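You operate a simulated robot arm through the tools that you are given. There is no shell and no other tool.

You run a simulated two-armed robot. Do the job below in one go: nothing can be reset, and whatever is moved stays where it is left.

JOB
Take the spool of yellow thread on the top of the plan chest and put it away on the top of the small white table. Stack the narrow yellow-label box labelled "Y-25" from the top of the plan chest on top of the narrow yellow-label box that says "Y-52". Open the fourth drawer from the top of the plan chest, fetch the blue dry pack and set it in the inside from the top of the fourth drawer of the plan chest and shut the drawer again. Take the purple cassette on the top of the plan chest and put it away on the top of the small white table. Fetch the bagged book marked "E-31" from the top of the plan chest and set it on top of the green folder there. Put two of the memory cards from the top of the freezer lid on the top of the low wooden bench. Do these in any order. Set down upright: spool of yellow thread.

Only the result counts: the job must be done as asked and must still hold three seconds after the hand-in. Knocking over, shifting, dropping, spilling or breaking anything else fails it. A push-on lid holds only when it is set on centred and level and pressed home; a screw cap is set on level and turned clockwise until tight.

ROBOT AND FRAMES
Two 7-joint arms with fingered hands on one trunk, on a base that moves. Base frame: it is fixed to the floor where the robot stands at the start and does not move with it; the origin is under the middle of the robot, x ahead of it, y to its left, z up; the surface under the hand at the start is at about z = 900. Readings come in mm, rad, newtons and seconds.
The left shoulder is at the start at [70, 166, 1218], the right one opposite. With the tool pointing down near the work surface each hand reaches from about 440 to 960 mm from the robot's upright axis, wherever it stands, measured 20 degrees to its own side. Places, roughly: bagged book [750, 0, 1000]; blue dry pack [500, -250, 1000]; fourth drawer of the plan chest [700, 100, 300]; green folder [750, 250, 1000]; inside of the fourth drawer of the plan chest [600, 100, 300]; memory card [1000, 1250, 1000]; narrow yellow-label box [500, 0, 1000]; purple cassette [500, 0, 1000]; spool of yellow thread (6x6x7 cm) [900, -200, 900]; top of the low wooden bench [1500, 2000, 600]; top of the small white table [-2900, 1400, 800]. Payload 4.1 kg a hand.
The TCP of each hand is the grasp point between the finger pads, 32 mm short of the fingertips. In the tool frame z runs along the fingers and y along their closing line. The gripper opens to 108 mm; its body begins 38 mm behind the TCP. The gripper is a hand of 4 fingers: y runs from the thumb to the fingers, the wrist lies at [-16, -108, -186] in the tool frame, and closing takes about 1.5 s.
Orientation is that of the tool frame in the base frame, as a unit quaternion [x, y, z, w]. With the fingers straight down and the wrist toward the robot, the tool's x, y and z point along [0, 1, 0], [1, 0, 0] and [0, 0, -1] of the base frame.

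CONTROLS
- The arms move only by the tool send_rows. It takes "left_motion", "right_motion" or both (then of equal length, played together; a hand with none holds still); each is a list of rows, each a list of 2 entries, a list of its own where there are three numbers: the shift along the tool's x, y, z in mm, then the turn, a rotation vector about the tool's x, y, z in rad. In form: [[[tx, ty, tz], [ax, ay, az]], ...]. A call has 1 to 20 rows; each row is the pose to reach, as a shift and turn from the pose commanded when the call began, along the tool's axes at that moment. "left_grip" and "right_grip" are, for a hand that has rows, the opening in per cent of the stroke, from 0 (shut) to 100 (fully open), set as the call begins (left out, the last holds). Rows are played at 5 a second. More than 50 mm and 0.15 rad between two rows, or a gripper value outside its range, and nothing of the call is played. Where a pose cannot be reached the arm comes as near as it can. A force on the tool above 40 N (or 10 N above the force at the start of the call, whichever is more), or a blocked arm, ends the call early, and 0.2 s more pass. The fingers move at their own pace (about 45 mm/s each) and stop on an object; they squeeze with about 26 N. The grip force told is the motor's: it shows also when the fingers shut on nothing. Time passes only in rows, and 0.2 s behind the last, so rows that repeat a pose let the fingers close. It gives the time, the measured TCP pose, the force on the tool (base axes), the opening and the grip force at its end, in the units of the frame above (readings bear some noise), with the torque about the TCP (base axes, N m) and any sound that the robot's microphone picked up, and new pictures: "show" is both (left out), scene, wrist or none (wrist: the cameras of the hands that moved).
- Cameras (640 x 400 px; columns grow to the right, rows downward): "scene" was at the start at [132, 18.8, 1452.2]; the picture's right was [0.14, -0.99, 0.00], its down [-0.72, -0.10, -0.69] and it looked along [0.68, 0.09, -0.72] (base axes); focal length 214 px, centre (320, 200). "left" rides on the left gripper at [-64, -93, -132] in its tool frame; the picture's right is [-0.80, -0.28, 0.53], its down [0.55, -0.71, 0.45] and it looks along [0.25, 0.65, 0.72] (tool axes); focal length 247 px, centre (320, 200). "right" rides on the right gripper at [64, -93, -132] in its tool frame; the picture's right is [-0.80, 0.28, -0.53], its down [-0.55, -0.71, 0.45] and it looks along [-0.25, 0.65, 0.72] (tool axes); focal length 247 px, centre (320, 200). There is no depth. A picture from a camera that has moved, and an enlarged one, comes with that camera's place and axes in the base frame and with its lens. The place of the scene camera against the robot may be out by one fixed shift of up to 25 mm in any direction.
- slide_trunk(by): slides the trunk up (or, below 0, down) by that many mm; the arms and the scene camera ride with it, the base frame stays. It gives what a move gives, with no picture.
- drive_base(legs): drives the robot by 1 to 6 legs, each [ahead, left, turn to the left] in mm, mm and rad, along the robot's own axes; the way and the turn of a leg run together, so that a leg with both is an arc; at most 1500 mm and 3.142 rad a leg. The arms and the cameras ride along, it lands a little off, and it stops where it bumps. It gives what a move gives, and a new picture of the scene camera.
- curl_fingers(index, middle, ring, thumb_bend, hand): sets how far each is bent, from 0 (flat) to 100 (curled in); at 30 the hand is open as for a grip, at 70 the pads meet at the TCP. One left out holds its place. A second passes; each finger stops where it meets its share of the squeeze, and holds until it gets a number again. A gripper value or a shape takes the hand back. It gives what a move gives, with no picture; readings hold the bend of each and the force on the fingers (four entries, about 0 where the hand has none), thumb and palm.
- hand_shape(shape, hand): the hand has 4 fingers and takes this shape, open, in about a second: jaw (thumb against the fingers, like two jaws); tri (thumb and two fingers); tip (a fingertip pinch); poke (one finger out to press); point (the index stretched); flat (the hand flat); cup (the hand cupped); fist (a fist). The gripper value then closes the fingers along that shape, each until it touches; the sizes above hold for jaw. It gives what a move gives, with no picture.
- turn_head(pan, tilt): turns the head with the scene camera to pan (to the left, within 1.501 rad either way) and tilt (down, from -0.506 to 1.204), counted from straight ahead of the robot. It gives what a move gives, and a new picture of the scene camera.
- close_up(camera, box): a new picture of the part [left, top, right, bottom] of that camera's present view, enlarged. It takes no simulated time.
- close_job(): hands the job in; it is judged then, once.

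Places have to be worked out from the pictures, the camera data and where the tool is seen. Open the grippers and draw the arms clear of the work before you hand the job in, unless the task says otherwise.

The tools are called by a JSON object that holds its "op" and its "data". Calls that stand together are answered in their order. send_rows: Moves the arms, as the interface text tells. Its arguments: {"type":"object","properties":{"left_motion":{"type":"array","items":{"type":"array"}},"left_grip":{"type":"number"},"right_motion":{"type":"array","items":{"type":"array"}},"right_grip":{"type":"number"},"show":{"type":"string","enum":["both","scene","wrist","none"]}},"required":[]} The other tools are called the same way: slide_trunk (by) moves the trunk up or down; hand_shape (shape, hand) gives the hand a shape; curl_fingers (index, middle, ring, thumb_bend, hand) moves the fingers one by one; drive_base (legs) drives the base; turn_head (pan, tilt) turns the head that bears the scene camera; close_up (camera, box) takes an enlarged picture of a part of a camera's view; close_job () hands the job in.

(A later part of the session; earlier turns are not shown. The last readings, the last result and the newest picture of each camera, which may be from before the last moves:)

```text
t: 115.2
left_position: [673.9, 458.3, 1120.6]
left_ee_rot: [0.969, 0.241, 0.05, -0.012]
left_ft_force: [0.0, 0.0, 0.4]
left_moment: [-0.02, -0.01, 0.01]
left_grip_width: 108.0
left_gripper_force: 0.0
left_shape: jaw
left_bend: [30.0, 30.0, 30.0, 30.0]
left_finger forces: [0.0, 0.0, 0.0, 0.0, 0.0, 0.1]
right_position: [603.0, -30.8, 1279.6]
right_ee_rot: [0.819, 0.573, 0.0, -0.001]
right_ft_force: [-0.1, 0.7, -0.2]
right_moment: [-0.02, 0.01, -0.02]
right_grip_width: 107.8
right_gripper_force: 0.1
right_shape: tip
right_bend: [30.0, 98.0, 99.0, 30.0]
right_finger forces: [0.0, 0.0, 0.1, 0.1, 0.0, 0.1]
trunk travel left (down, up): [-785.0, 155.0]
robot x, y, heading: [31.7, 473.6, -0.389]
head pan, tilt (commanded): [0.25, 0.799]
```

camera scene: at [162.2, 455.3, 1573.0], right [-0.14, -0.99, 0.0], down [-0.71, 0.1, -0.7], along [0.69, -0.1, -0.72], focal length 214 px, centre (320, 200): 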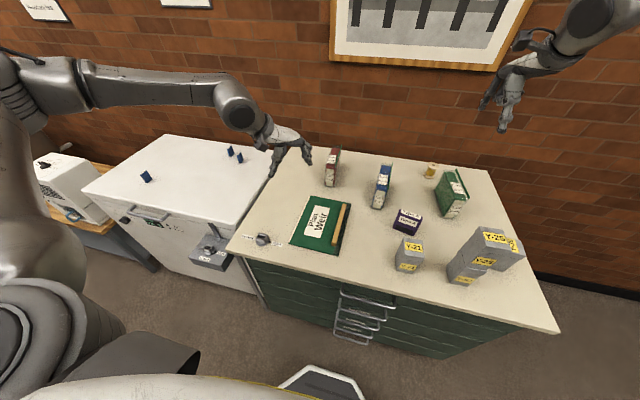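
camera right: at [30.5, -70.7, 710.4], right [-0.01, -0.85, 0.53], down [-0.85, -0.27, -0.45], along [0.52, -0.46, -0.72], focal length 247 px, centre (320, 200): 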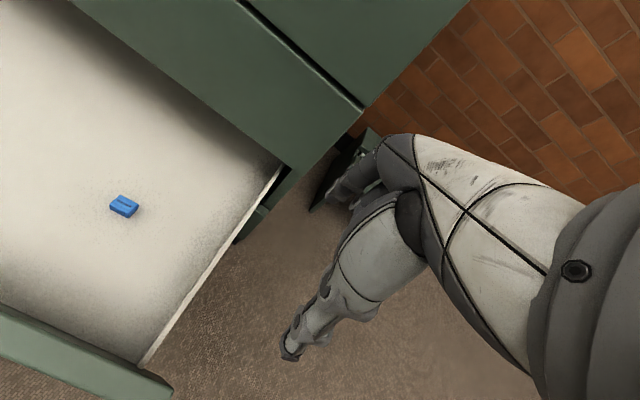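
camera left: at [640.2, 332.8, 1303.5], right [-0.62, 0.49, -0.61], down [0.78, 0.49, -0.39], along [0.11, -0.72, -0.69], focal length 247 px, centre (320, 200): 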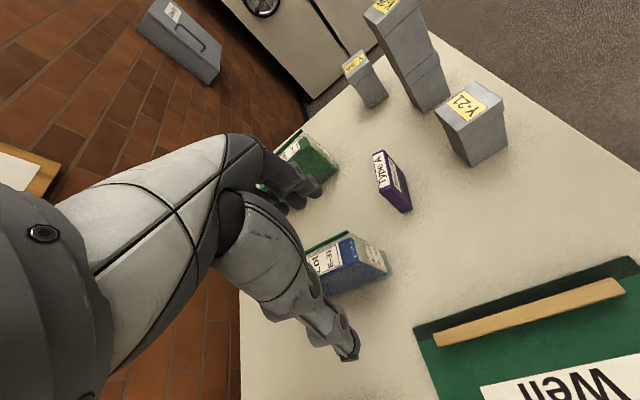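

Robot now square at p≈−152, q≈452. I turn the left hand so its fingers point forward (10° down) with the closing line across the book, and move to a waiting point in front of it.

{"op": "send_rows", "data": {"left_motion": [[[-16.8, 19.7, 3.8], [-0.0634, 0.1079, 0.0682]], [[-33.7, 39.4, 7.5], [-0.1267, 0.2158, 0.1364]], [[-50.5, 59.1, 11.3], [-0.1901, 0.3237, 0.2045]], [[-67.3, 78.8, 15.1], [-0.2535, 0.4316, 0.2727]], [[-84.2, 98.5, 18.8], [-0.3168, 0.5395, 0.3409]], [[-101, 118.2, 22.6], [-0.3802, 0.6474, 0.4091]], [[-117.9, 137.9, 26.3], [-0.4435, 0.7553, 0.4773]], [[-134.7, 157.6, 30.1], [-0.5069, 0.8632, 0.5455]], [[-151.5, 177.3, 33.9], [-0.5703, 0.9711, 0.6136]], [[-168.4, 197, 37.6], [-0.6336, 1.079, 0.6818]], [[-185.2, 216.7, 41.4], [-0.697, 1.1869, 0.75]], [[-185.2, 216.7, 41.4], [-0.697, 1.1869, 0.75]]], "left_grip": 100, "show": "both"}}

```text
t: 117.8
left_position: [633.3, 258.7, 1078.2]
left_ee_rot: [0.862, -0.066, 0.49, 0.111]
left_ft_force: [-0.7, -0.5, 0.2]
left_moment: [0.01, 0.0, 0.01]
left_grip_width: 108.0
left_gripper_force: 0.0
left_shape: jaw
left_bend: [30.0, 30.0, 30.0, 30.0]
left_finger forces: [0.0, 0.1, 0.1, 0.1, 0.1, 0.1]
left hand out of reach, approached as far as the arm can: row 9, 10, 11, 12
right_position: [601.8, -30.7, 1279.9]
right_ee_rot: [0.82, 0.573, 0.001, 0.0]
right_ft_force: [-0.5, -0.2, 1.1]
right_moment: [-0.01, 0.0, 0.0]
right_grip_width: 107.6
right_gripper_force: 0.1
right_shape: tip
right_bend: [30.0, 98.0, 99.0, 30.0]
right_finger forces: [0.1, 0.0, 0.1, 0.0, 0.0, 0.1]
trunk travel left (down, up): [-785.0, 155.0]
robot x, y, heading: [31.7, 475.1, -0.393]
head pan, tilt (commanded): [0.25, 0.799]
camera scene: at [160.8, 453.7, 1513.1], right [-0.14, -0.99, 0.0], down [-0.71, 0.1, -0.7], along [0.69, -0.1, -0.72], focal length 214 px, centre (320, 200)
camera left: at [511.0, 381.9, 1076.0], right [0.1, 0.14, -0.99], down [0.81, 0.57, 0.16], along [0.58, -0.81, -0.06], focal length 247 px, centre (320, 200)
```

scene: 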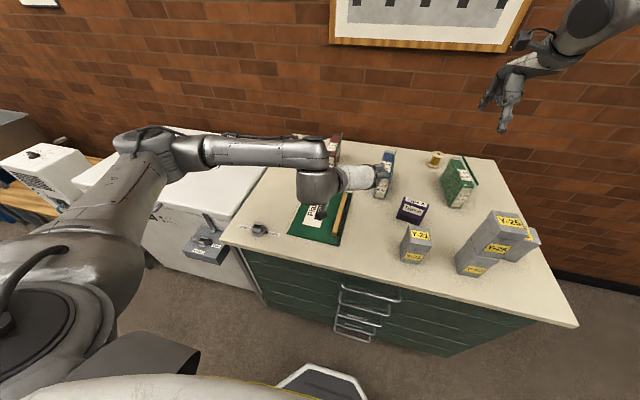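
left: 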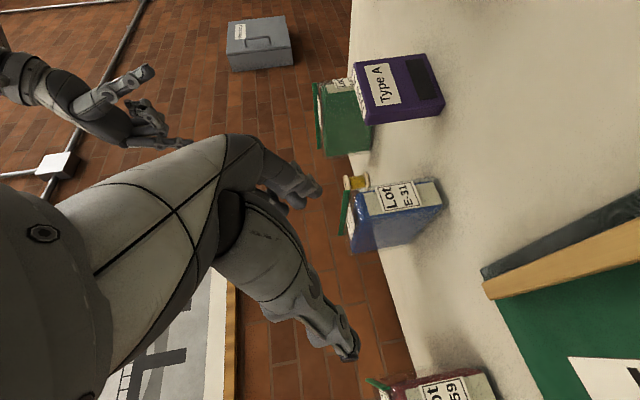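

The hand is almost in the wanted attitude; the shoulder is just too close on the left. I lift 40 mm and shift the robot back and to the right for a better arm shape.

{"op": "send_rows", "data": {"left_motion": [[[17.2, 2.5, -9.9], [0, 0, 0]], [[34.4, 5.1, -19.8], [0, 0, 0]]], "show": "none"}}

{"op": "drive_base", "data": {"legs": [[-98, -168, 0]]}}

```text
t: 118.4
left_position: [630.7, 258.8, 1119.8]
left_ee_rot: [0.862, -0.066, 0.49, 0.109]
left_ft_force: [-1.0, -0.7, 1.1]
left_moment: [-0.04, 0.01, -0.01]
left_grip_width: 107.6
left_gripper_force: 0.0
left_shape: jaw
left_bend: [30.0, 30.0, 30.0, 30.0]
left_finger forces: [0.1, 0.0, 0.0, 0.0, 0.0, 0.0]
right_position: [601.3, -31.4, 1279.4]
right_ee_rot: [0.82, 0.573, 0.0, 0.0]
right_ft_force: [-0.7, 0.3, 0.5]
right_moment: [-0.05, -0.02, 0.02]
right_grip_width: 107.7
right_gripper_force: 0.1
right_shape: tip
right_bend: [30.0, 98.0, 99.0, 30.0]
right_finger forces: [0.0, 0.0, 0.1, 0.1, 0.0, 0.1]
trunk travel left (down, up): [-785.0, 155.0]
robot x, y, heading: [29.5, 473.9, -0.392]
head pan, tilt (commanded): [0.25, 0.799]
```

```text
t: 120.0
left_position: [481.8, 142.3, 1117.9]
left_ee_rot: [0.863, -0.065, 0.489, 0.111]
left_ft_force: [-0.3, 0.7, 0.2]
left_moment: [-0.05, 0.01, -0.01]
left_grip_width: 107.9
left_gripper_force: 0.1
left_shape: jaw
left_bend: [30.0, 30.0, 30.0, 30.0]
left_finger forces: [0.0, 0.0, 0.0, 0.1, 0.1, 0.0]
right_position: [450.7, -149.3, 1279.1]
right_ee_rot: [0.82, 0.572, 0.0, -0.002]
right_ft_force: [0.6, 0.2, 0.6]
right_moment: [0.01, 0.01, 0.01]
right_grip_width: 107.9
right_gripper_force: 0.0
right_shape: tip
right_bend: [30.0, 98.0, 99.0, 30.0]
right_finger forces: [0.0, 0.0, 0.0, 0.0, 0.1, 0.1]
trunk travel left (down, up): [-785.0, 155.0]
robot x, y, heading: [-121.4, 356.3, -0.389]
head pan, tilt (commanded): [0.25, 0.799]
camera scene: at [10.3, 336.5, 1512.9], right [-0.14, -0.99, 0.0], down [-0.71, 0.1, -0.7], along [0.69, -0.1, -0.72], focal length 214 px, centre (320, 200)
```

scene: 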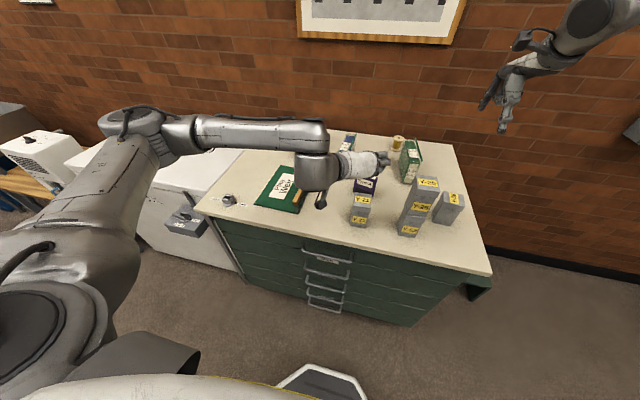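

Since the cassette stands close to where the left hand must go, I'll pick it first with the right hand. I move the left hand away to the left and set the right hand to jaw shape.

{"op": "send_rows", "data": {"left_motion": [[[12.4, -39.1, 0.7], [0, 0, 0]], [[24.7, -78.2, 1.3], [0, 0, 0]], [[37, -117.3, 2], [0, 0, 0]], [[49.4, -156.4, 2.7], [0, 0, 0]], [[61.7, -195.5, 3.3], [0, 0, 0]], [[74.1, -234.6, 4], [0, 0, 0]]], "show": "none"}}

{"op": "hand_shape", "data": {"hand": "right", "shape": "jaw"}}

{"op": "send_rows", "data": {"right_motion": [[[40, -15, 5], [0, 0, 0]], [[80, -33, 15], [0, 0, 0]], [[120, -51, 30], [0, 0, 0]], [[160, -69, 45], [0, 0, 0]], [[200, -87, 60], [0, 0, 0]], [[240, -105, 75], [0, 0, 0]], [[275, -123, 90], [0, 0, 0]], [[290, -131, 99], [0, 0, 0]], [[290, -131, 99], [0, 0, 0]]], "right_grip": 100, "show": "both"}}

{"op": "close_up", "data": {"camera": "right", "box": [224, 140, 416, 260]}}

```text
t: 121.4
left_position: [573.7, 365.1, 1151.7]
left_ee_rot: [0.862, -0.067, 0.49, 0.111]
left_ft_force: [-0.9, -0.4, -0.3]
left_moment: [-0.03, -0.02, 0.01]
left_grip_width: 108.1
left_gripper_force: 0.1
left_shape: jaw
left_bend: [30.0, 30.0, 30.0, 30.0]
left_finger forces: [0.0, 0.0, 0.1, 0.0, 0.1, 0.0]
right_position: [448.7, -148.2, 1281.3]
right_ee_rot: [0.82, 0.572, 0.0, 0.0]
right_ft_force: [-0.2, -0.6, 1.5]
right_moment: [0.01, 0.0, 0.0]
right_grip_width: 107.8
right_gripper_force: 0.1
right_shape: tip
right_bend: [30.0, 98.0, 99.0, 30.0]
right_finger forces: [0.0, 0.0, 0.0, 0.1, 0.1, 0.0]
trunk travel left (down, up): [-785.0, 155.0]
robot x, y, heading: [-118.9, 358.5, -0.391]
head pan, tilt (commanded): [0.25, 0.799]
```

```text
t: 122.3
left_position: [573.1, 364.3, 1151.4]
left_ee_rot: [0.862, -0.066, 0.49, 0.11]
left_ft_force: [0.4, 0.5, 0.1]
left_moment: [0.01, -0.02, 0.03]
left_grip_width: 107.7
left_gripper_force: 0.0
left_shape: jaw
left_bend: [30.0, 30.0, 30.0, 30.0]
left_finger forces: [0.0, 0.0, 0.0, 0.0, 0.1, 0.0]
right_position: [450.4, -149.5, 1279.1]
right_ee_rot: [0.82, 0.572, 0.0, 0.0]
right_ft_force: [0.0, 0.0, 0.7]
right_moment: [0.0, 0.03, 0.02]
right_grip_width: 107.8
right_gripper_force: 0.1
right_shape: jaw
right_bend: [30.0, 30.0, 30.0, 30.0]
right_finger forces: [0.1, 0.0, 0.1, 0.0, 0.0, 0.1]
trunk travel left (down, up): [-785.0, 155.0]
robot x, y, heading: [-121.2, 356.1, -0.391]
head pan, tilt (commanded): [0.25, 0.799]
```

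```text
t: 124.3
left_position: [573.4, 364.6, 1150.8]
left_ee_rot: [0.862, -0.065, 0.49, 0.11]
left_ft_force: [0.1, -0.2, 0.6]
left_moment: [0.02, -0.02, 0.01]
left_grip_width: 107.7
left_gripper_force: 0.0
left_shape: jaw
left_bend: [30.0, 30.0, 30.0, 30.0]
left_finger forces: [0.0, 0.0, 0.0, 0.0, 0.0, 0.1]
right_position: [427.0, 168.4, 1179.9]
right_ee_rot: [0.82, 0.572, 0.0, 0.0]
right_ft_force: [-0.5, -0.3, -0.3]
right_moment: [0.01, 0.01, -0.01]
right_grip_width: 107.8
right_gripper_force: 0.1
right_shape: jaw
right_bend: [30.0, 30.0, 30.0, 30.0]
right_finger forces: [0.0, 0.0, 0.1, 0.0, 0.0, 0.0]
trunk travel left (down, up): [-785.0, 155.0]
robot x, y, heading: [-121.4, 356.8, -0.387]
head pan, tilt (commanded): [0.25, 0.799]
camera scene: at [8.5, 334.8, 1513.1], right [-0.14, -0.99, 0.0], down [-0.71, 0.1, -0.7], along [0.69, -0.1, -0.72], focal length 214 px, centre (320, 200)
camera right: at [363.0, 259.1, 1311.7], right [-0.01, -0.85, 0.53], down [-0.85, -0.27, -0.45], along [0.52, -0.46, -0.72], focal length 247 px, centre (320, 200)
```

scene: 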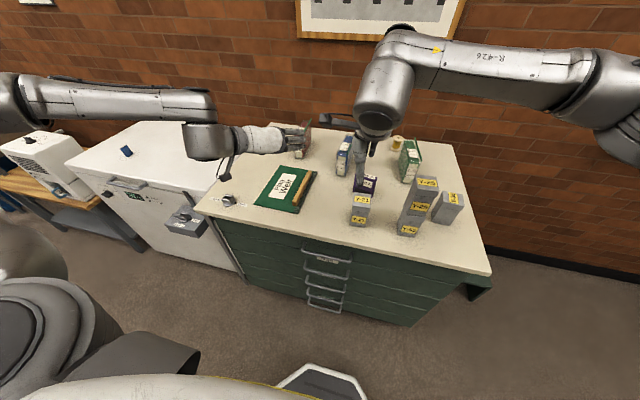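
right: 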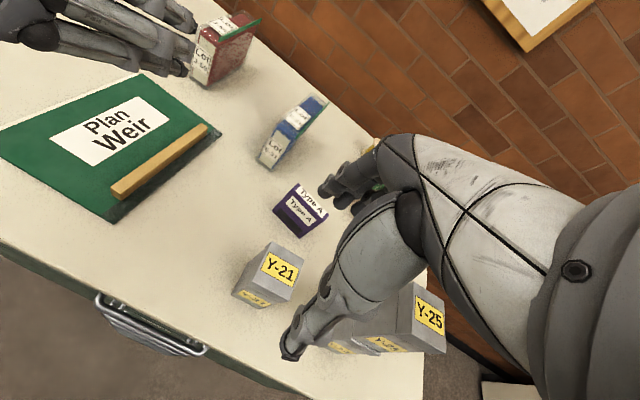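

```text
3.33 times, centred on (320, 200) of right
camera zoom: at [363.0, 259.1, 1311.7], right [-0.01, -0.85, 0.53], down [-0.85, -0.27, -0.45], along [0.52, -0.46, -0.72], focal length 823 px, centre (320, 200)
```

zoom: 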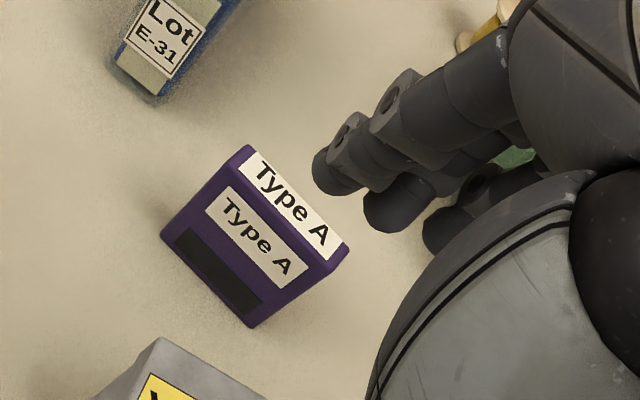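

The cassette is about 76×21×88 mm, its centre 183 mm ahead of and 34 mm right of the TCP, turned about 15°. I move over it, align, and descend around it.

{"op": "send_rows", "data": {"right_motion": [[[-5, 37, 10], [0, 0, 0.06]], [[-10, 74, 25], [0, 0, 0.12]], [[-14, 111, 40], [0, 0, 0.18]], [[-19, 148, 55], [0, 0, 0.256]], [[-23.1, 185.5, 70], [0, 0, 0.256]], [[-23.1, 185.5, 70], [0, 0, 0.256]]], "right_grip": 80, "show": "wrist"}}

{"op": "close_up", "data": {"camera": "right", "box": [200, 160, 456, 320]}}

```text
t: 125.7
left_position: [573.2, 364.0, 1151.6]
left_ee_rot: [0.862, -0.065, 0.49, 0.11]
left_ft_force: [-0.7, 0.6, 0.5]
left_moment: [0.01, 0.01, 0.01]
left_grip_width: 108.1
left_gripper_force: 0.0
left_shape: jaw
left_bend: [30.0, 30.0, 30.0, 30.0]
left_finger forces: [0.0, 0.0, 0.0, 0.0, 0.0, 0.1]
right_position: [592.4, 80.5, 1110.8]
right_ee_rot: [0.886, 0.463, 0.0, 0.001]
right_ft_force: [0.2, -0.1, -0.3]
right_moment: [-0.01, -0.03, 0.02]
right_grip_width: 86.6
right_gripper_force: 0.1
right_shape: jaw
right_bend: [26.0, 34.0, 32.0, 54.0]
right_finger forces: [0.0, 0.1, 0.0, 0.1, 0.0, 0.0]
trunk travel left (down, up): [-785.0, 155.0]
robot x, y, heading: [-120.3, 360.9, -0.39]
head pan, tilt (commanded): [0.25, 0.799]
camera right: at [553.7, 187.5, 1243.8], right [-0.22, -0.82, 0.53], down [-0.89, -0.05, -0.45], along [0.39, -0.58, -0.72], focal length 247 px, centre (320, 200)
```

right: 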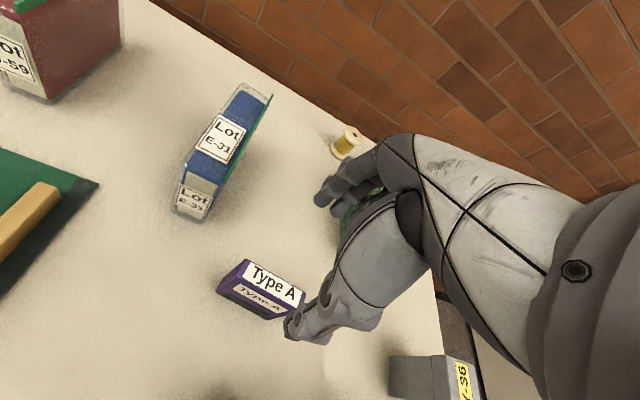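

```text
2.50 times, centred on (328, 240) of right
camera zoom: at [553.7, 187.5, 1243.8], right [-0.22, -0.82, 0.53], down [-0.89, -0.05, -0.45], along [0.39, -0.58, -0.72], focal length 617 px, centre (300, 100)
```

zoom: 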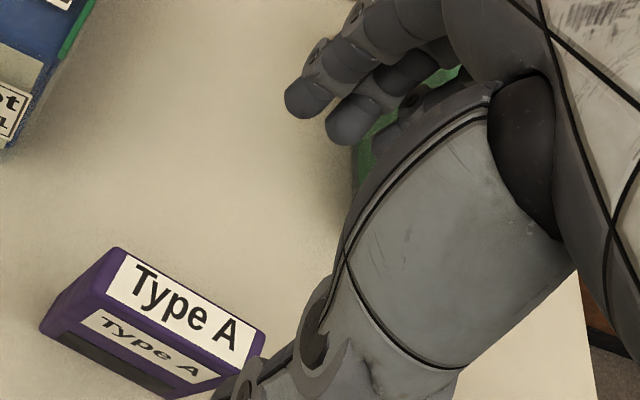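

The cassette is centred between the fingers. I descend to grip height.

{"op": "send_rows", "data": {"right_motion": [[[0, 0, 40], [0, 0, 0]], [[0, 0, 80], [0, 0, 0]], [[0, 0, 115], [0, 0, 0]], [[0, 0, 140], [0, 0, 0]], [[0, 0, 151], [0, 0, 0]], [[0, 0, 151], [0, 0, 0]]], "right_grip": 80, "show": "wrist"}}

{"op": "send_rows", "data": {"right_motion": [[[0, 0, 0], [0, 0, 0]], [[0, 0, 0], [0, 0, 0]], [[0, 0, 0], [0, 0, 0]], [[0, 0, 0], [0, 0, 0]], [[0, 0, 0], [0, 0, 0]], [[0, 0, 0], [0, 0, 0]], [[0, 0, 0], [0, 0, 0]], [[0, 0, 0], [0, 0, 0]]], "right_grip": 0, "show": "wrist"}}

```text
t: 127.1
left_position: [575.1, 365.1, 1150.9]
left_ee_rot: [0.862, -0.066, 0.49, 0.11]
left_ft_force: [0.4, 0.3, 0.1]
left_moment: [0.01, 0.06, -0.03]
left_grip_width: 108.0
left_gripper_force: 0.1
left_shape: jaw
left_bend: [30.0, 30.0, 30.0, 30.0]
left_finger forces: [0.1, 0.0, 0.1, 0.1, 0.1, 0.0]
right_position: [591.1, 83.1, 959.9]
right_ee_rot: [0.887, 0.462, 0.0, 0.0]
right_ft_force: [0.1, -0.1, 0.0]
right_moment: [0.01, 0.01, 0.0]
right_grip_width: 86.5
right_gripper_force: 0.1
right_shape: jaw
right_bend: [26.0, 34.0, 32.0, 54.0]
right_finger forces: [0.0, 0.1, 0.0, 0.0, 0.0, 0.1]
trunk travel left (down, up): [-785.0, 155.0]
robot x, y, heading: [-117.0, 359.9, -0.396]
head pan, tilt (commanded): [0.25, 0.799]
camera right: at [554.0, 187.6, 1092.5], right [-0.22, -0.82, 0.53], down [-0.89, -0.05, -0.45], along [0.39, -0.58, -0.72], focal length 247 px, centre (320, 200)
```

right: 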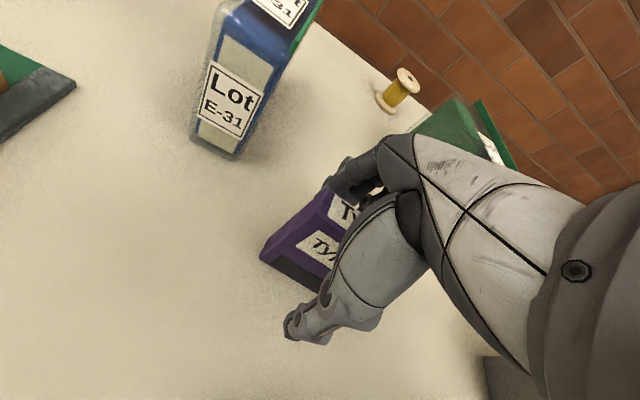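

```text
t: 128.9
left_position: [573.6, 364.3, 1151.8]
left_ee_rot: [0.863, -0.065, 0.49, 0.11]
left_ft_force: [0.5, 0.0, -0.2]
left_moment: [0.02, -0.02, -0.01]
left_grip_width: 107.8
left_gripper_force: 0.1
left_shape: jaw
left_bend: [30.0, 30.0, 30.0, 30.0]
left_finger forces: [0.0, 0.1, 0.0, 0.0, 0.1, 0.1]
right_position: [593.3, 82.4, 960.5]
right_ee_rot: [0.886, 0.464, 0.0, -0.001]
right_ft_force: [0.6, 0.6, 0.1]
right_moment: [0.01, -0.02, 0.03]
right_grip_width: 16.8
right_gripper_force: 25.8
right_shape: jaw
right_bend: [73.0, 62.0, 62.0, 74.0]
right_finger forces: [13.4, 6.9, 3.0, 0.0, 23.3, 0.1]
trunk travel left (down, up): [-785.0, 155.0]
robot x, y, heading: [-119.7, 354.5, -0.394]
head pan, tilt (commanded): [0.25, 0.799]
camera right: at [554.2, 187.6, 1092.6], right [-0.22, -0.82, 0.53], down [-0.89, -0.05, -0.45], along [0.39, -0.58, -0.72], focal length 247 px, centre (320, 200)
```

right: 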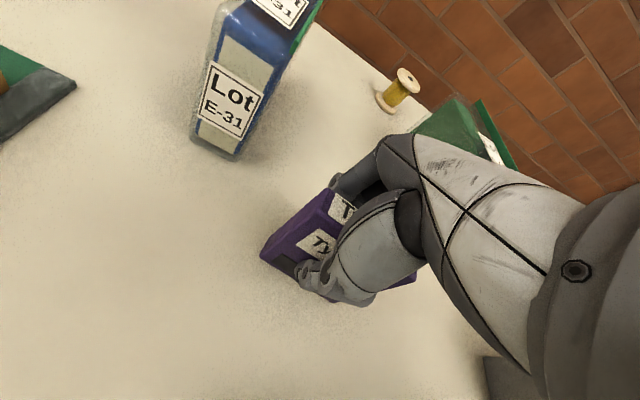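

The cassette is held (17 mm, 23 N). I lift it high and park the right hand off to the right.

{"op": "send_rows", "data": {"right_motion": [[[0, 0, -20], [0, 0, 0]], [[0, 0, -65], [0, 0, 0]], [[0, 0, -110], [0, 0, 0]], [[0, 0, -155], [0, 0, 0]], [[0, 0, -200], [0, 0, 0]], [[0, 0, -245], [0, 0, 0]], [[-20, -5, -280], [0, 0, 0]], [[-65, -15, -285], [0, 0, 0]], [[-112, -25, -285], [0, 0, 0]], [[-160, -35, -285], [0, 0, 0]], [[-208, -45, -285], [0, 0, 0]], [[-256, -55, -285], [0, 0, 0]], [[-304, -65, -285], [0, 0, 0]], [[-350, -77, -285], [0, 0, 0]]], "show": "both"}}

```text
t: 131.9
left_position: [572.4, 363.6, 1153.0]
left_ee_rot: [0.862, -0.066, 0.491, 0.11]
left_ft_force: [-0.7, -0.5, 0.0]
left_moment: [0.01, 0.0, 0.0]
left_grip_width: 108.0
left_gripper_force: 0.1
left_shape: jaw
left_bend: [30.0, 30.0, 30.0, 30.0]
left_finger forces: [0.0, 0.1, 0.0, 0.0, 0.0, 0.0]
right_position: [328.4, -164.1, 1242.9]
right_ee_rot: [0.886, 0.464, 0.001, 0.0]
right_ft_force: [-0.6, 0.3, -2.1]
right_moment: [0.06, -0.05, 0.0]
right_grip_width: 16.3
right_gripper_force: 26.3
right_shape: jaw
right_bend: [73.0, 62.0, 62.0, 74.0]
right_finger forces: [13.5, 6.8, 2.9, 0.0, 23.2, 0.0]
trunk travel left (down, up): [-785.0, 155.0]
robot x, y, heading: [-117.6, 358.3, -0.399]
head pan, tilt (commanded): [0.25, 0.799]
camera scene: at [6.0, 333.5, 1513.3], right [-0.14, -0.99, 0.0], down [-0.71, 0.1, -0.7], along [0.69, -0.1, -0.72], focal length 214 px, centre (320, 200)
camera right: at [290.0, -58.5, 1375.8], right [-0.22, -0.82, 0.53], down [-0.89, -0.05, -0.45], along [0.39, -0.57, -0.72], focal length 247 px, centre (320, 200)
```

scene: 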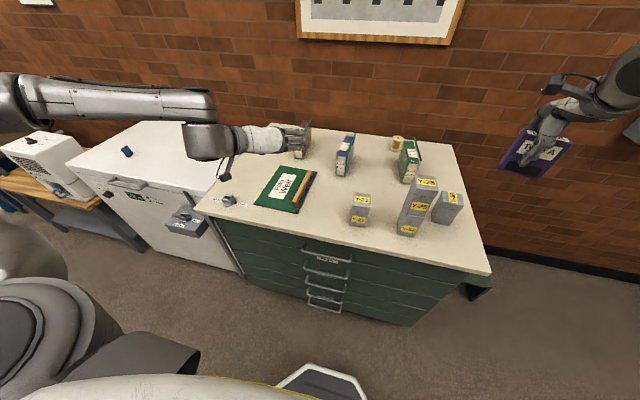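
right: 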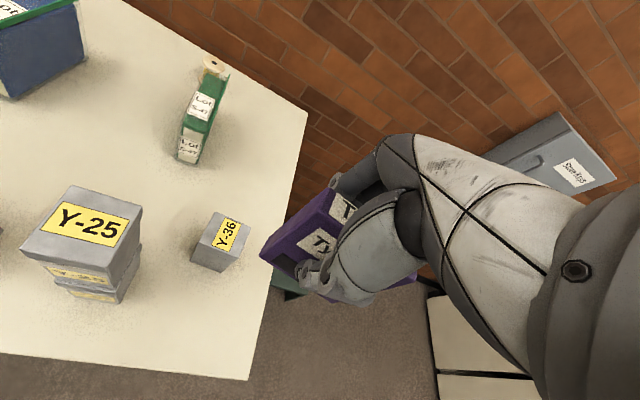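

The cassette hangs safely at the right. Now the left hand goes to the waiting point in front of book E-31 with the fingers forward.

{"op": "send_rows", "data": {"left_motion": [[[-8.7, 25.9, 22.6], [-0.031, 0.055, 0.034]], [[-17.3, 51.8, 45.1], [-0.062, 0.11, 0.068]], [[-26, 77.7, 67.7], [-0.0935, 0.165, 0.102]], [[-34.7, 103.6, 90.3], [-0.125, 0.22, 0.136]], [[-43.3, 129.5, 112.8], [-0.156, 0.275, 0.17]], [[-52, 155.4, 135.4], [-0.187, 0.3304, 0.2034]], [[-52, 155.4, 135.4], [-0.187, 0.3304, 0.2034]]], "left_grip": 80, "show": "both"}}

```text
t: 133.5
left_position: [646.1, 162.4, 1162.8]
left_ee_rot: [0.785, -0.185, 0.577, 0.13]
left_ft_force: [0.4, -0.1, -0.1]
left_moment: [0.03, 0.01, -0.03]
left_grip_width: 86.4
left_gripper_force: 0.1
left_shape: jaw
left_bend: [26.0, 34.0, 32.0, 54.0]
left_finger forces: [0.0, 0.0, 0.0, 0.0, 0.0, 0.1]
left hand out of reach, approached as far as the arm can: row 3, 4, 5, 6, 7
right_position: [332.5, -163.0, 1243.7]
right_ee_rot: [0.887, 0.462, 0.0, -0.001]
right_ft_force: [-0.2, 0.3, -1.6]
right_moment: [-0.03, 0.02, 0.01]
right_grip_width: 16.5
right_gripper_force: 25.7
right_shape: jaw
right_bend: [73.0, 62.0, 62.0, 74.0]
right_finger forces: [13.4, 6.8, 3.1, 0.1, 23.3, 0.1]
trunk travel left (down, up): [-785.0, 155.0]
robot x, y, heading: [-119.9, 352.8, -0.394]
head pan, tilt (commanded): [0.25, 0.799]
camera scene: at [9.2, 334.8, 1513.0], right [-0.14, -0.99, 0.0], down [-0.71, 0.1, -0.7], along [0.69, -0.1, -0.72], focal length 214 px, centre (320, 200)
camera left: at [556.1, 310.3, 1140.6], right [0.37, 0.14, -0.92], down [0.84, 0.37, 0.4], along [0.4, -0.92, 0.02], focal length 247 px, centre (320, 200)
```

scene: 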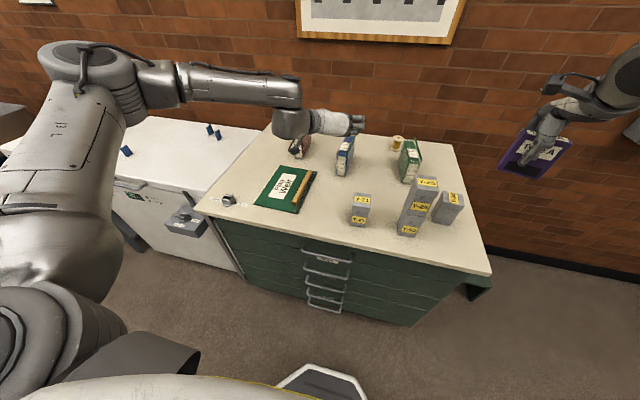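
left: 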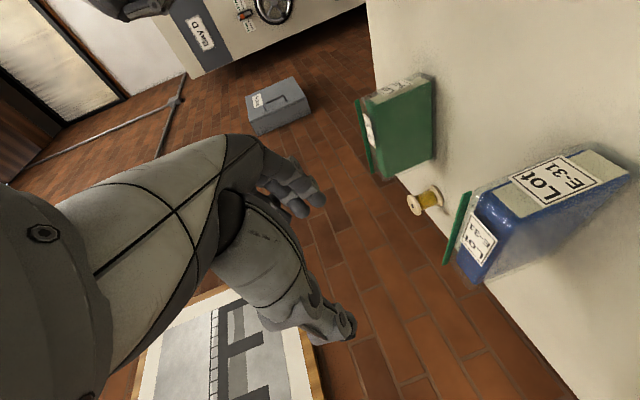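

The hand's orientation is now right (closing line across the book, fingers 17° down). I lower it straight to the waiting height in front of the book.

{"op": "send_rows", "data": {"left_motion": [[[-39.7, -0.6, 3.8], [0, 0, 0]], [[-79.5, -1.2, 7.6], [0, 0, 0]], [[-119.2, -1.9, 11.4], [0, 0, 0]], [[-158.9, -2.5, 15.2], [0, 0, 0]], [[-158.9, -2.5, 15.2], [0, 0, 0]]], "left_grip": 80, "show": "both"}}

```text
t: 134.7
left_position: [639.5, 157.4, 1086.1]
left_ee_rot: [0.812, -0.19, 0.539, 0.115]
left_ft_force: [0.1, 0.6, -0.5]
left_moment: [-0.01, 0.0, 0.01]
left_grip_width: 86.6
left_gripper_force: 0.0
left_shape: jaw
left_bend: [26.0, 34.0, 32.0, 54.0]
left_finger forces: [0.0, 0.0, 0.1, 0.0, 0.1, 0.1]
left hand out of reach, approached as far as the arm can: row 1, 2, 3, 4, 5
right_position: [331.4, -161.9, 1242.4]
right_ee_rot: [0.886, 0.464, 0.0, 0.0]
right_ft_force: [0.6, 0.2, -1.3]
right_moment: [0.02, 0.01, 0.04]
right_grip_width: 16.5
right_gripper_force: 25.7
right_shape: jaw
right_bend: [73.0, 62.0, 62.0, 74.0]
right_finger forces: [13.3, 6.8, 3.0, 0.0, 23.3, 0.1]
trunk travel left (down, up): [-785.0, 155.0]
robot x, y, heading: [-118.3, 358.8, -0.393]
head pan, tilt (commanded): [0.25, 0.799]
camera scene: at [8.5, 335.3, 1513.1], right [-0.14, -0.99, 0.0], down [-0.71, 0.1, -0.7], along [0.69, -0.1, -0.72], focal length 214 px, centre (320, 200)
camera left: at [547.0, 304.1, 1078.6], right [0.29, 0.2, -0.94], down [0.87, 0.36, 0.34], along [0.4, -0.91, -0.07], focal length 247 px, centre (320, 200)
```

scene: 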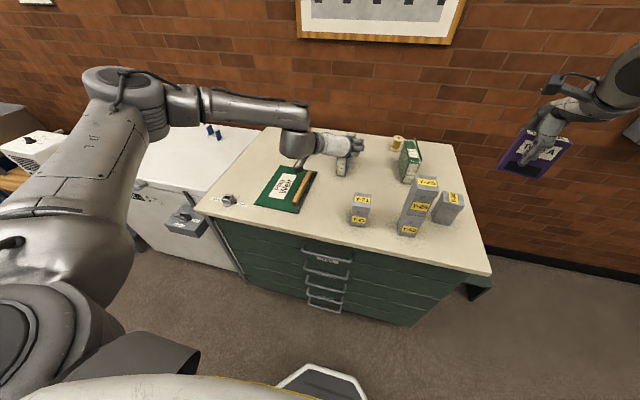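
left: 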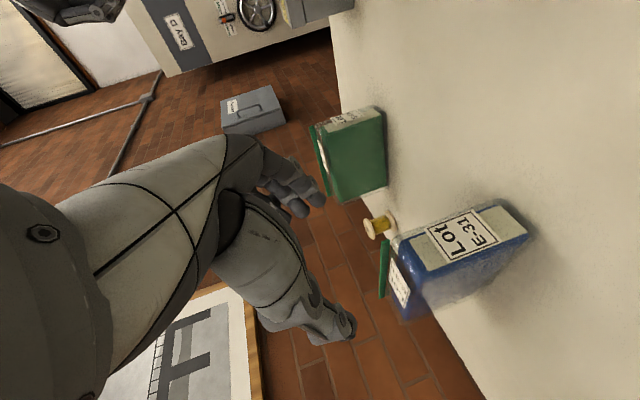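

The arm is limited in going lower at this attitude, but the trunk can do the lowering. I first raise the left hand back and park the right hand farther back and higher.

{"op": "send_rows", "data": {"left_motion": [[[24, -2.9, -8.8], [-0.0035, 0.0325, -0.0018]], [[48, -5.7, -17.6], [-0.007, 0.065, -0.0035]], [[72.2, -8.6, -26.4], [-0.0106, 0.0974, -0.0053]], [[72.2, -8.6, -26.4], [-0.0106, 0.0974, -0.0053]]], "right_motion": [[[-21, -35, -19], [0, 0, 0]], [[-42, -71, -38], [0, 0, 0]], [[-64, -107, -57], [0, 0, 0]], [[-64, -107, -57], [0, 0, 0]]], "show": "none"}}

{"op": "slide_trunk", "data": {"by": -140}}

```text
t: 135.7
left_position: [647.9, 161.4, 1160.6]
left_ee_rot: [0.785, -0.184, 0.577, 0.13]
left_ft_force: [-0.6, 0.5, -0.3]
left_moment: [-0.02, 0.0, -0.02]
left_grip_width: 86.5
left_gripper_force: 0.0
left_shape: jaw
left_bend: [26.0, 34.0, 32.0, 54.0]
left_finger forces: [0.1, 0.0, 0.0, 0.0, 0.1, 0.1]
right_position: [209.0, -152.8, 1300.7]
right_ee_rot: [0.886, 0.464, 0.0, -0.001]
right_ft_force: [0.5, 0.1, -1.8]
right_moment: [0.04, 0.03, 0.03]
right_grip_width: 16.8
right_gripper_force: 25.7
right_shape: jaw
right_bend: [73.0, 62.0, 62.0, 74.0]
right_finger forces: [13.5, 6.9, 3.2, 0.1, 23.5, 0.0]
trunk travel left (down, up): [-785.0, 155.0]
robot x, y, heading: [-115.6, 359.2, -0.393]
head pan, tilt (commanded): [0.25, 0.799]
```

```text
t: 137.3
left_position: [647.7, 161.6, 1020.8]
left_ee_rot: [0.786, -0.185, 0.576, 0.131]
left_ft_force: [-0.1, 0.2, 0.0]
left_moment: [-0.04, -0.01, -0.01]
left_grip_width: 86.8
left_gripper_force: 0.0
left_shape: jaw
left_bend: [26.0, 34.0, 32.0, 54.0]
left_finger forces: [0.1, 0.0, 0.0, 0.1, 0.1, 0.0]
right_position: [208.6, -150.7, 1161.1]
right_ee_rot: [0.887, 0.462, 0.0, -0.001]
right_ft_force: [0.1, -0.6, -2.2]
right_moment: [0.01, -0.04, -0.03]
right_grip_width: 16.6
right_gripper_force: 25.9
right_shape: jaw
right_bend: [73.0, 62.0, 62.0, 74.0]
right_finger forces: [13.5, 6.9, 3.2, 0.0, 23.4, 0.1]
trunk travel left (down, up): [-645.0, 295.0]
robot x, y, heading: [-121.2, 354.6, -0.395]
head pan, tilt (commanded): [0.25, 0.799]
```

The hand is now at p≈537, q≈397, z≈1021, just in front of the book. I check views before moving in.

{"op": "close_up", "data": {"camera": "left", "box": [0, 0, 640, 400]}}

{"op": "turn_head", "data": {"pan": 0.12, "tilt": 0.7}}

{"op": "close_up", "data": {"camera": "scene", "box": [260, 80, 452, 200]}}

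```text
1.00 times, centred on (320, 200) of left (not enlarged: the box is as wide or as high as the picture)
camera zoom: at [557.7, 308.8, 998.5], right [0.37, 0.14, -0.92], down [0.84, 0.37, 0.39], along [0.4, -0.92, 0.01], focal length 247 px, centre (320, 200)
```

zoom: 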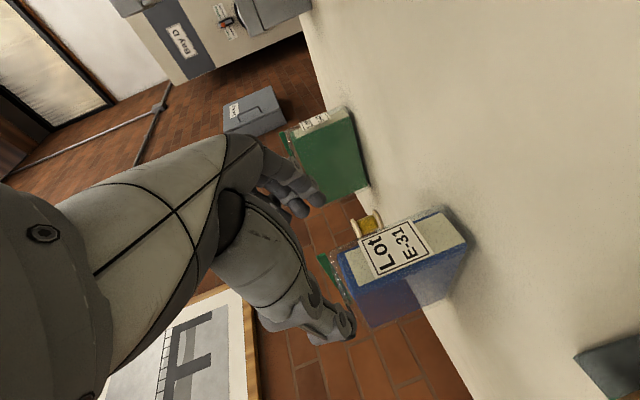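

```text
t: 138.0
left_position: [647.0, 160.9, 1020.4]
left_ee_rot: [0.786, -0.185, 0.576, 0.13]
left_ft_force: [-0.3, -0.1, 0.4]
left_moment: [0.01, 0.01, -0.02]
left_grip_width: 86.5
left_gripper_force: 0.0
left_shape: jaw
left_bend: [26.0, 34.0, 32.0, 54.0]
left_finger forces: [0.0, 0.0, 0.1, 0.1, 0.0, 0.0]
right_position: [207.2, -151.7, 1161.3]
right_ee_rot: [0.886, 0.464, 0.0, 0.0]
right_ft_force: [0.5, 0.3, -0.9]
right_moment: [0.05, 0.01, -0.02]
right_grip_width: 16.7
right_gripper_force: 26.1
right_shape: jaw
right_bend: [73.0, 62.0, 62.0, 74.0]
right_finger forces: [13.5, 6.9, 3.3, 0.0, 23.5, 0.1]
trunk travel left (down, up): [-645.0, 295.0]
robot x, y, heading: [-118.5, 357.1, -0.391]
head pan, tilt (commanded): [0.12, 0.7]
camera scene: at [10.7, 323.9, 1381.3], right [-0.27, -0.96, 0.0], down [-0.62, 0.17, -0.76], along [0.74, -0.2, -0.64], focal length 214 px, centre (320, 200)
```

scene: 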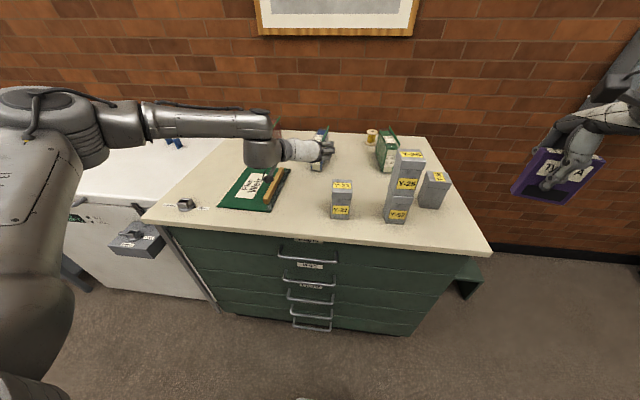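

```text
3.33 times, centred on (356, 140) of scene
camera zoom: at [10.7, 323.9, 1381.3], right [-0.27, -0.96, 0.0], down [-0.62, 0.17, -0.76], along [0.74, -0.2, -0.64], focal length 715 px, centre (200, 400)
```

zoom: 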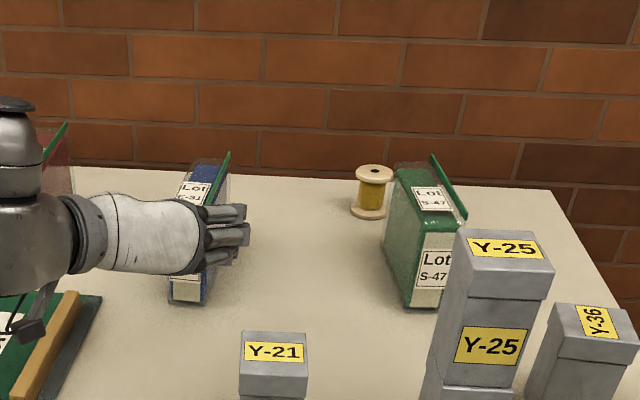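

My estimate of the book matches the view to a few millimetres. I lower the trunk 26 mm and then advance the open hand around the book's front end.

{"op": "slide_trunk", "data": {"by": -26}}

{"op": "send_rows", "data": {"left_motion": [[[0, -2, 15], [0, 0, 0]], [[0, -4, 30], [0, 0, 0]], [[0, -4, 45], [0, 0, 0]], [[0, -4, 58], [0, 0, 0]], [[0, -4, 70], [0, 0, 0]], [[0, -4, 76], [0, 0, 0]], [[0, -4, 76], [0, 0, 0]]], "left_grip": 80, "show": "both"}}

{"op": "close_up", "data": {"camera": "scene", "box": [260, 80, 452, 200]}}

```text
t: 138.8
left_position: [647.0, 161.1, 994.4]
left_ee_rot: [0.785, -0.185, 0.577, 0.131]
left_ft_force: [-0.6, -0.1, -0.3]
left_moment: [0.02, 0.0, 0.02]
left_grip_width: 86.0
left_gripper_force: 0.1
left_shape: jaw
left_bend: [26.0, 34.0, 32.0, 54.0]
left_finger forces: [0.1, 0.0, 0.0, 0.1, 0.0, 0.1]
right_position: [209.0, -151.4, 1134.7]
right_ee_rot: [0.886, 0.464, 0.001, 0.0]
right_ft_force: [-0.3, 0.6, -1.9]
right_moment: [0.01, -0.04, 0.03]
right_grip_width: 16.7
right_gripper_force: 25.9
right_shape: jaw
right_bend: [73.0, 62.0, 62.0, 74.0]
right_finger forces: [13.4, 6.8, 3.2, 0.0, 23.5, 0.0]
trunk travel left (down, up): [-619.0, 321.0]
robot x, y, heading: [-121.4, 364.8, -0.39]
head pan, tilt (commanded): [0.12, 0.7]
```

```text
t: 140.3
left_position: [713.9, 133.9, 973.2]
left_ee_rot: [0.785, -0.185, 0.576, 0.13]
left_ft_force: [0.8, 0.1, 0.6]
left_moment: [-0.01, 0.03, -0.01]
left_grip_width: 86.6
left_gripper_force: 0.1
left_shape: jaw
left_bend: [26.0, 34.0, 32.0, 54.0]
left_finger forces: [0.0, 0.0, 0.1, 0.0, 0.1, 0.0]
right_position: [207.6, -151.7, 1133.5]
right_ee_rot: [0.886, 0.463, 0.0, 0.0]
right_ft_force: [0.4, -0.4, -1.6]
right_moment: [0.04, 0.0, 0.01]
right_grip_width: 16.7
right_gripper_force: 26.1
right_shape: jaw
right_bend: [73.0, 62.0, 62.0, 74.0]
right_finger forces: [13.5, 6.9, 3.1, 0.0, 23.5, 0.0]
trunk travel left (down, up): [-619.0, 321.0]
robot x, y, heading: [-121.6, 360.0, -0.389]
head pan, tilt (commanded): [0.12, 0.7]
camera scene: at [10.6, 323.9, 1355.3], right [-0.27, -0.96, 0.0], down [-0.62, 0.17, -0.76], along [0.74, -0.2, -0.64], focal length 214 px, centre (320, 200)
camera left: at [624.4, 281.4, 950.5], right [0.37, 0.14, -0.92], down [0.84, 0.37, 0.39], along [0.4, -0.92, 0.01], focal length 247 px, centre (320, 200)
```

scene: 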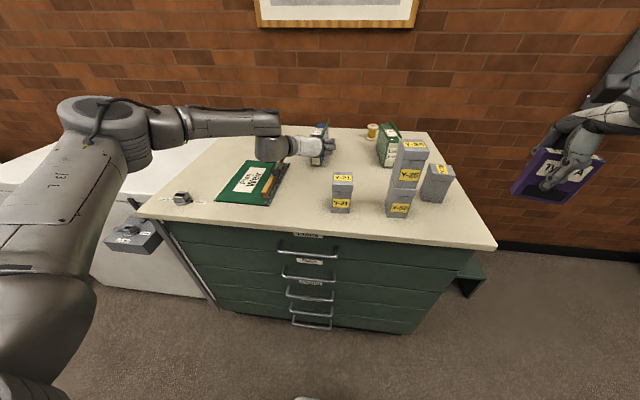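
left: 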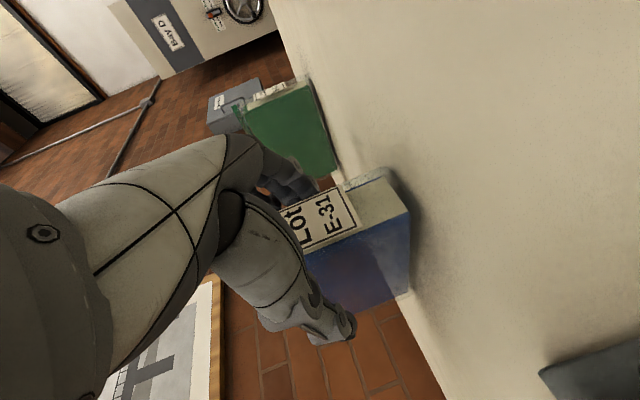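

```text
3.33 times, centred on (356, 140) of scene
camera zoom: at [10.6, 323.9, 1355.3], right [-0.27, -0.96, 0.0], down [-0.62, 0.17, -0.76], along [0.74, -0.2, -0.64], focal length 715 px, centre (200, 400)
```

zoom: 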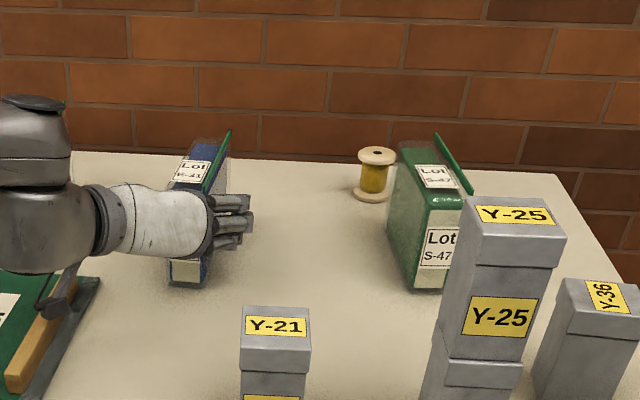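

The book's front end is between thumb and fingers with no contact. I close the left hand.

{"op": "send_rows", "data": {"left_motion": [[[0, 0, 0], [0, 0, 0]], [[0, 0, 0], [0, 0, 0]], [[0, 0, 0], [0, 0, 0]], [[0, 0, 0], [0, 0, 0]], [[0, 0, 0], [0, 0, 0]], [[0, 0, 0], [0, 0, 0]], [[0, 0, 0], [0, 0, 0]], [[0, 0, 0], [0, 0, 0]]], "left_grip": 0, "show": "wrist"}}

{"op": "close_up", "data": {"camera": "scene", "box": [280, 100, 376, 160]}}

```text
t: 142.2
left_position: [714.2, 134.1, 972.1]
left_ee_rot: [0.786, -0.185, 0.576, 0.13]
left_ft_force: [2.0, -0.8, 0.7]
left_moment: [-0.02, -0.01, -0.03]
left_grip_width: 43.0
left_gripper_force: 26.1
left_shape: jaw
left_bend: [74.0, 49.0, 47.0, 73.0]
left_finger forces: [13.0, 7.3, 3.2, 0.0, 23.4, 0.1]
right_position: [207.2, -152.1, 1133.8]
right_ee_rot: [0.886, 0.464, 0.0, 0.0]
right_ft_force: [-0.6, -0.2, -1.4]
right_moment: [0.02, -0.02, 0.0]
right_grip_width: 16.6
right_gripper_force: 26.4
right_shape: jaw
right_bend: [73.0, 62.0, 62.0, 74.0]
right_finger forces: [13.5, 6.9, 3.1, 0.1, 23.5, 0.0]
trunk travel left (down, up): [-619.0, 321.0]
robot x, y, heading: [-119.9, 359.6, -0.39]
head pan, tilt (commanded): [0.12, 0.7]
camera left: at [624.4, 281.2, 950.4], right [0.37, 0.14, -0.92], down [0.84, 0.37, 0.39], along [0.4, -0.92, 0.01], focal length 247 px, centre (320, 200)
```

left: 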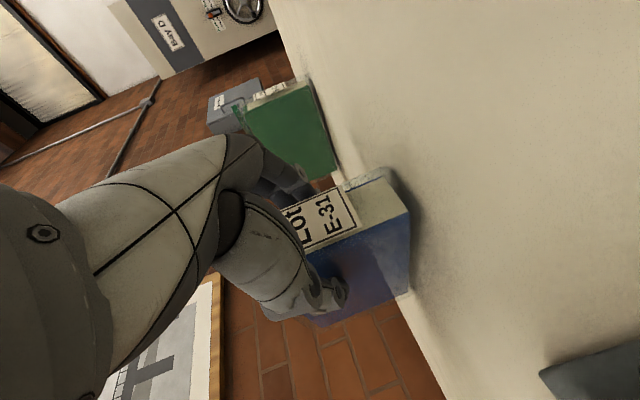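

```text
6.67 times, centred on (328, 130) of scene
camera zoom: at [10.8, 323.7, 1355.3], right [-0.27, -0.96, 0.0], down [-0.62, 0.17, -0.76], along [0.74, -0.2, -0.64], focal length 1430 px, centre (267, 667)
```

zoom: 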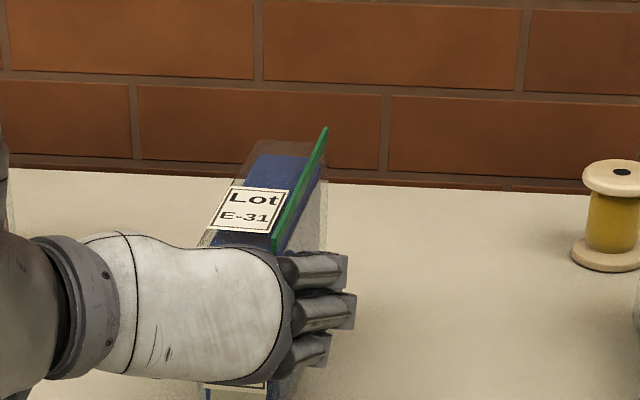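

Gripped at 43 mm with 23 N. I lift the book by raising the trunk 50 mm and check for sagging.

{"op": "slide_trunk", "data": {"by": 50}}

{"op": "close_up", "data": {"camera": "left", "box": [0, 0, 640, 400]}}

{"op": "close_up", "data": {"camera": "scene", "box": [250, 80, 410, 180]}}

```text
t: 143.1
left_position: [715.4, 133.8, 1020.6]
left_ee_rot: [0.786, -0.186, 0.576, 0.13]
left_ft_force: [0.4, 0.3, -6.5]
left_moment: [0.13, 0.29, 0.0]
left_grip_width: 42.6
left_gripper_force: 25.8
left_shape: jaw
left_bend: [74.0, 49.0, 47.0, 73.0]
left_finger forces: [13.9, 6.7, 3.5, 0.0, 24.0, 0.0]
right_position: [209.4, -151.8, 1183.9]
right_ee_rot: [0.886, 0.463, 0.0, 0.0]
right_ft_force: [-0.9, 0.2, -2.0]
right_moment: [-0.01, -0.04, -0.01]
right_grip_width: 16.4
right_gripper_force: 25.8
right_shape: jaw
right_bend: [73.0, 62.0, 62.0, 74.0]
right_finger forces: [13.5, 6.9, 3.2, 0.1, 23.4, 0.0]
trunk travel left (down, up): [-669.0, 271.0]
robot x, y, heading: [-120.2, 358.2, -0.392]
head pan, tilt (commanded): [0.12, 0.7]
```

```text
1.00 times, centred on (320, 200) of left (not enlarged: the box is as wide or as high as the picture)
camera zoom: at [625.3, 281.1, 999.2], right [0.37, 0.15, -0.92], down [0.84, 0.37, 0.39], along [0.4, -0.92, 0.01], focal length 247 px, centre (320, 200)
```

zoom: 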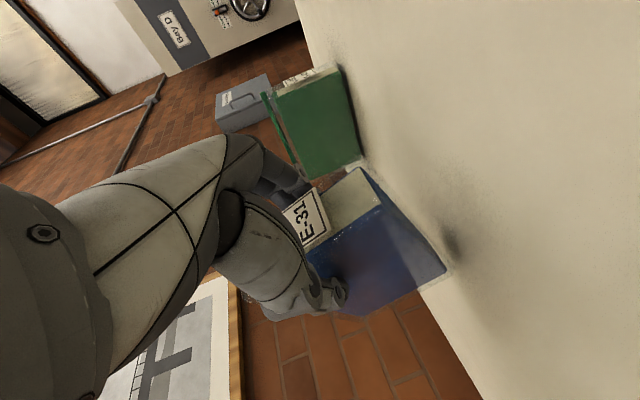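

```text
4.00 times, centred on (330, 130) of scene
camera zoom: at [12.2, 323.3, 1405.1], right [-0.27, -0.96, 0.0], down [-0.62, 0.17, -0.76], along [0.74, -0.2, -0.65], focal length 858 px, centre (280, 480)
```

zoom: 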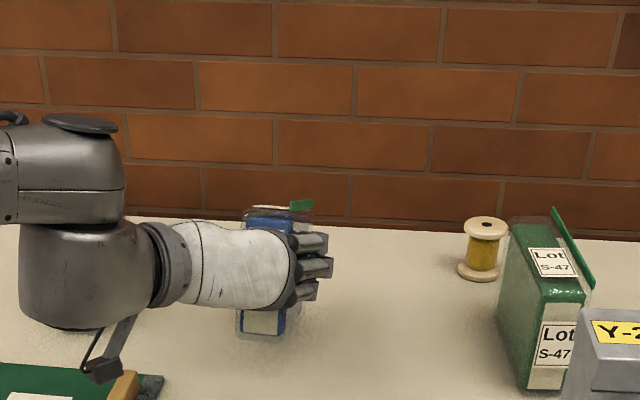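

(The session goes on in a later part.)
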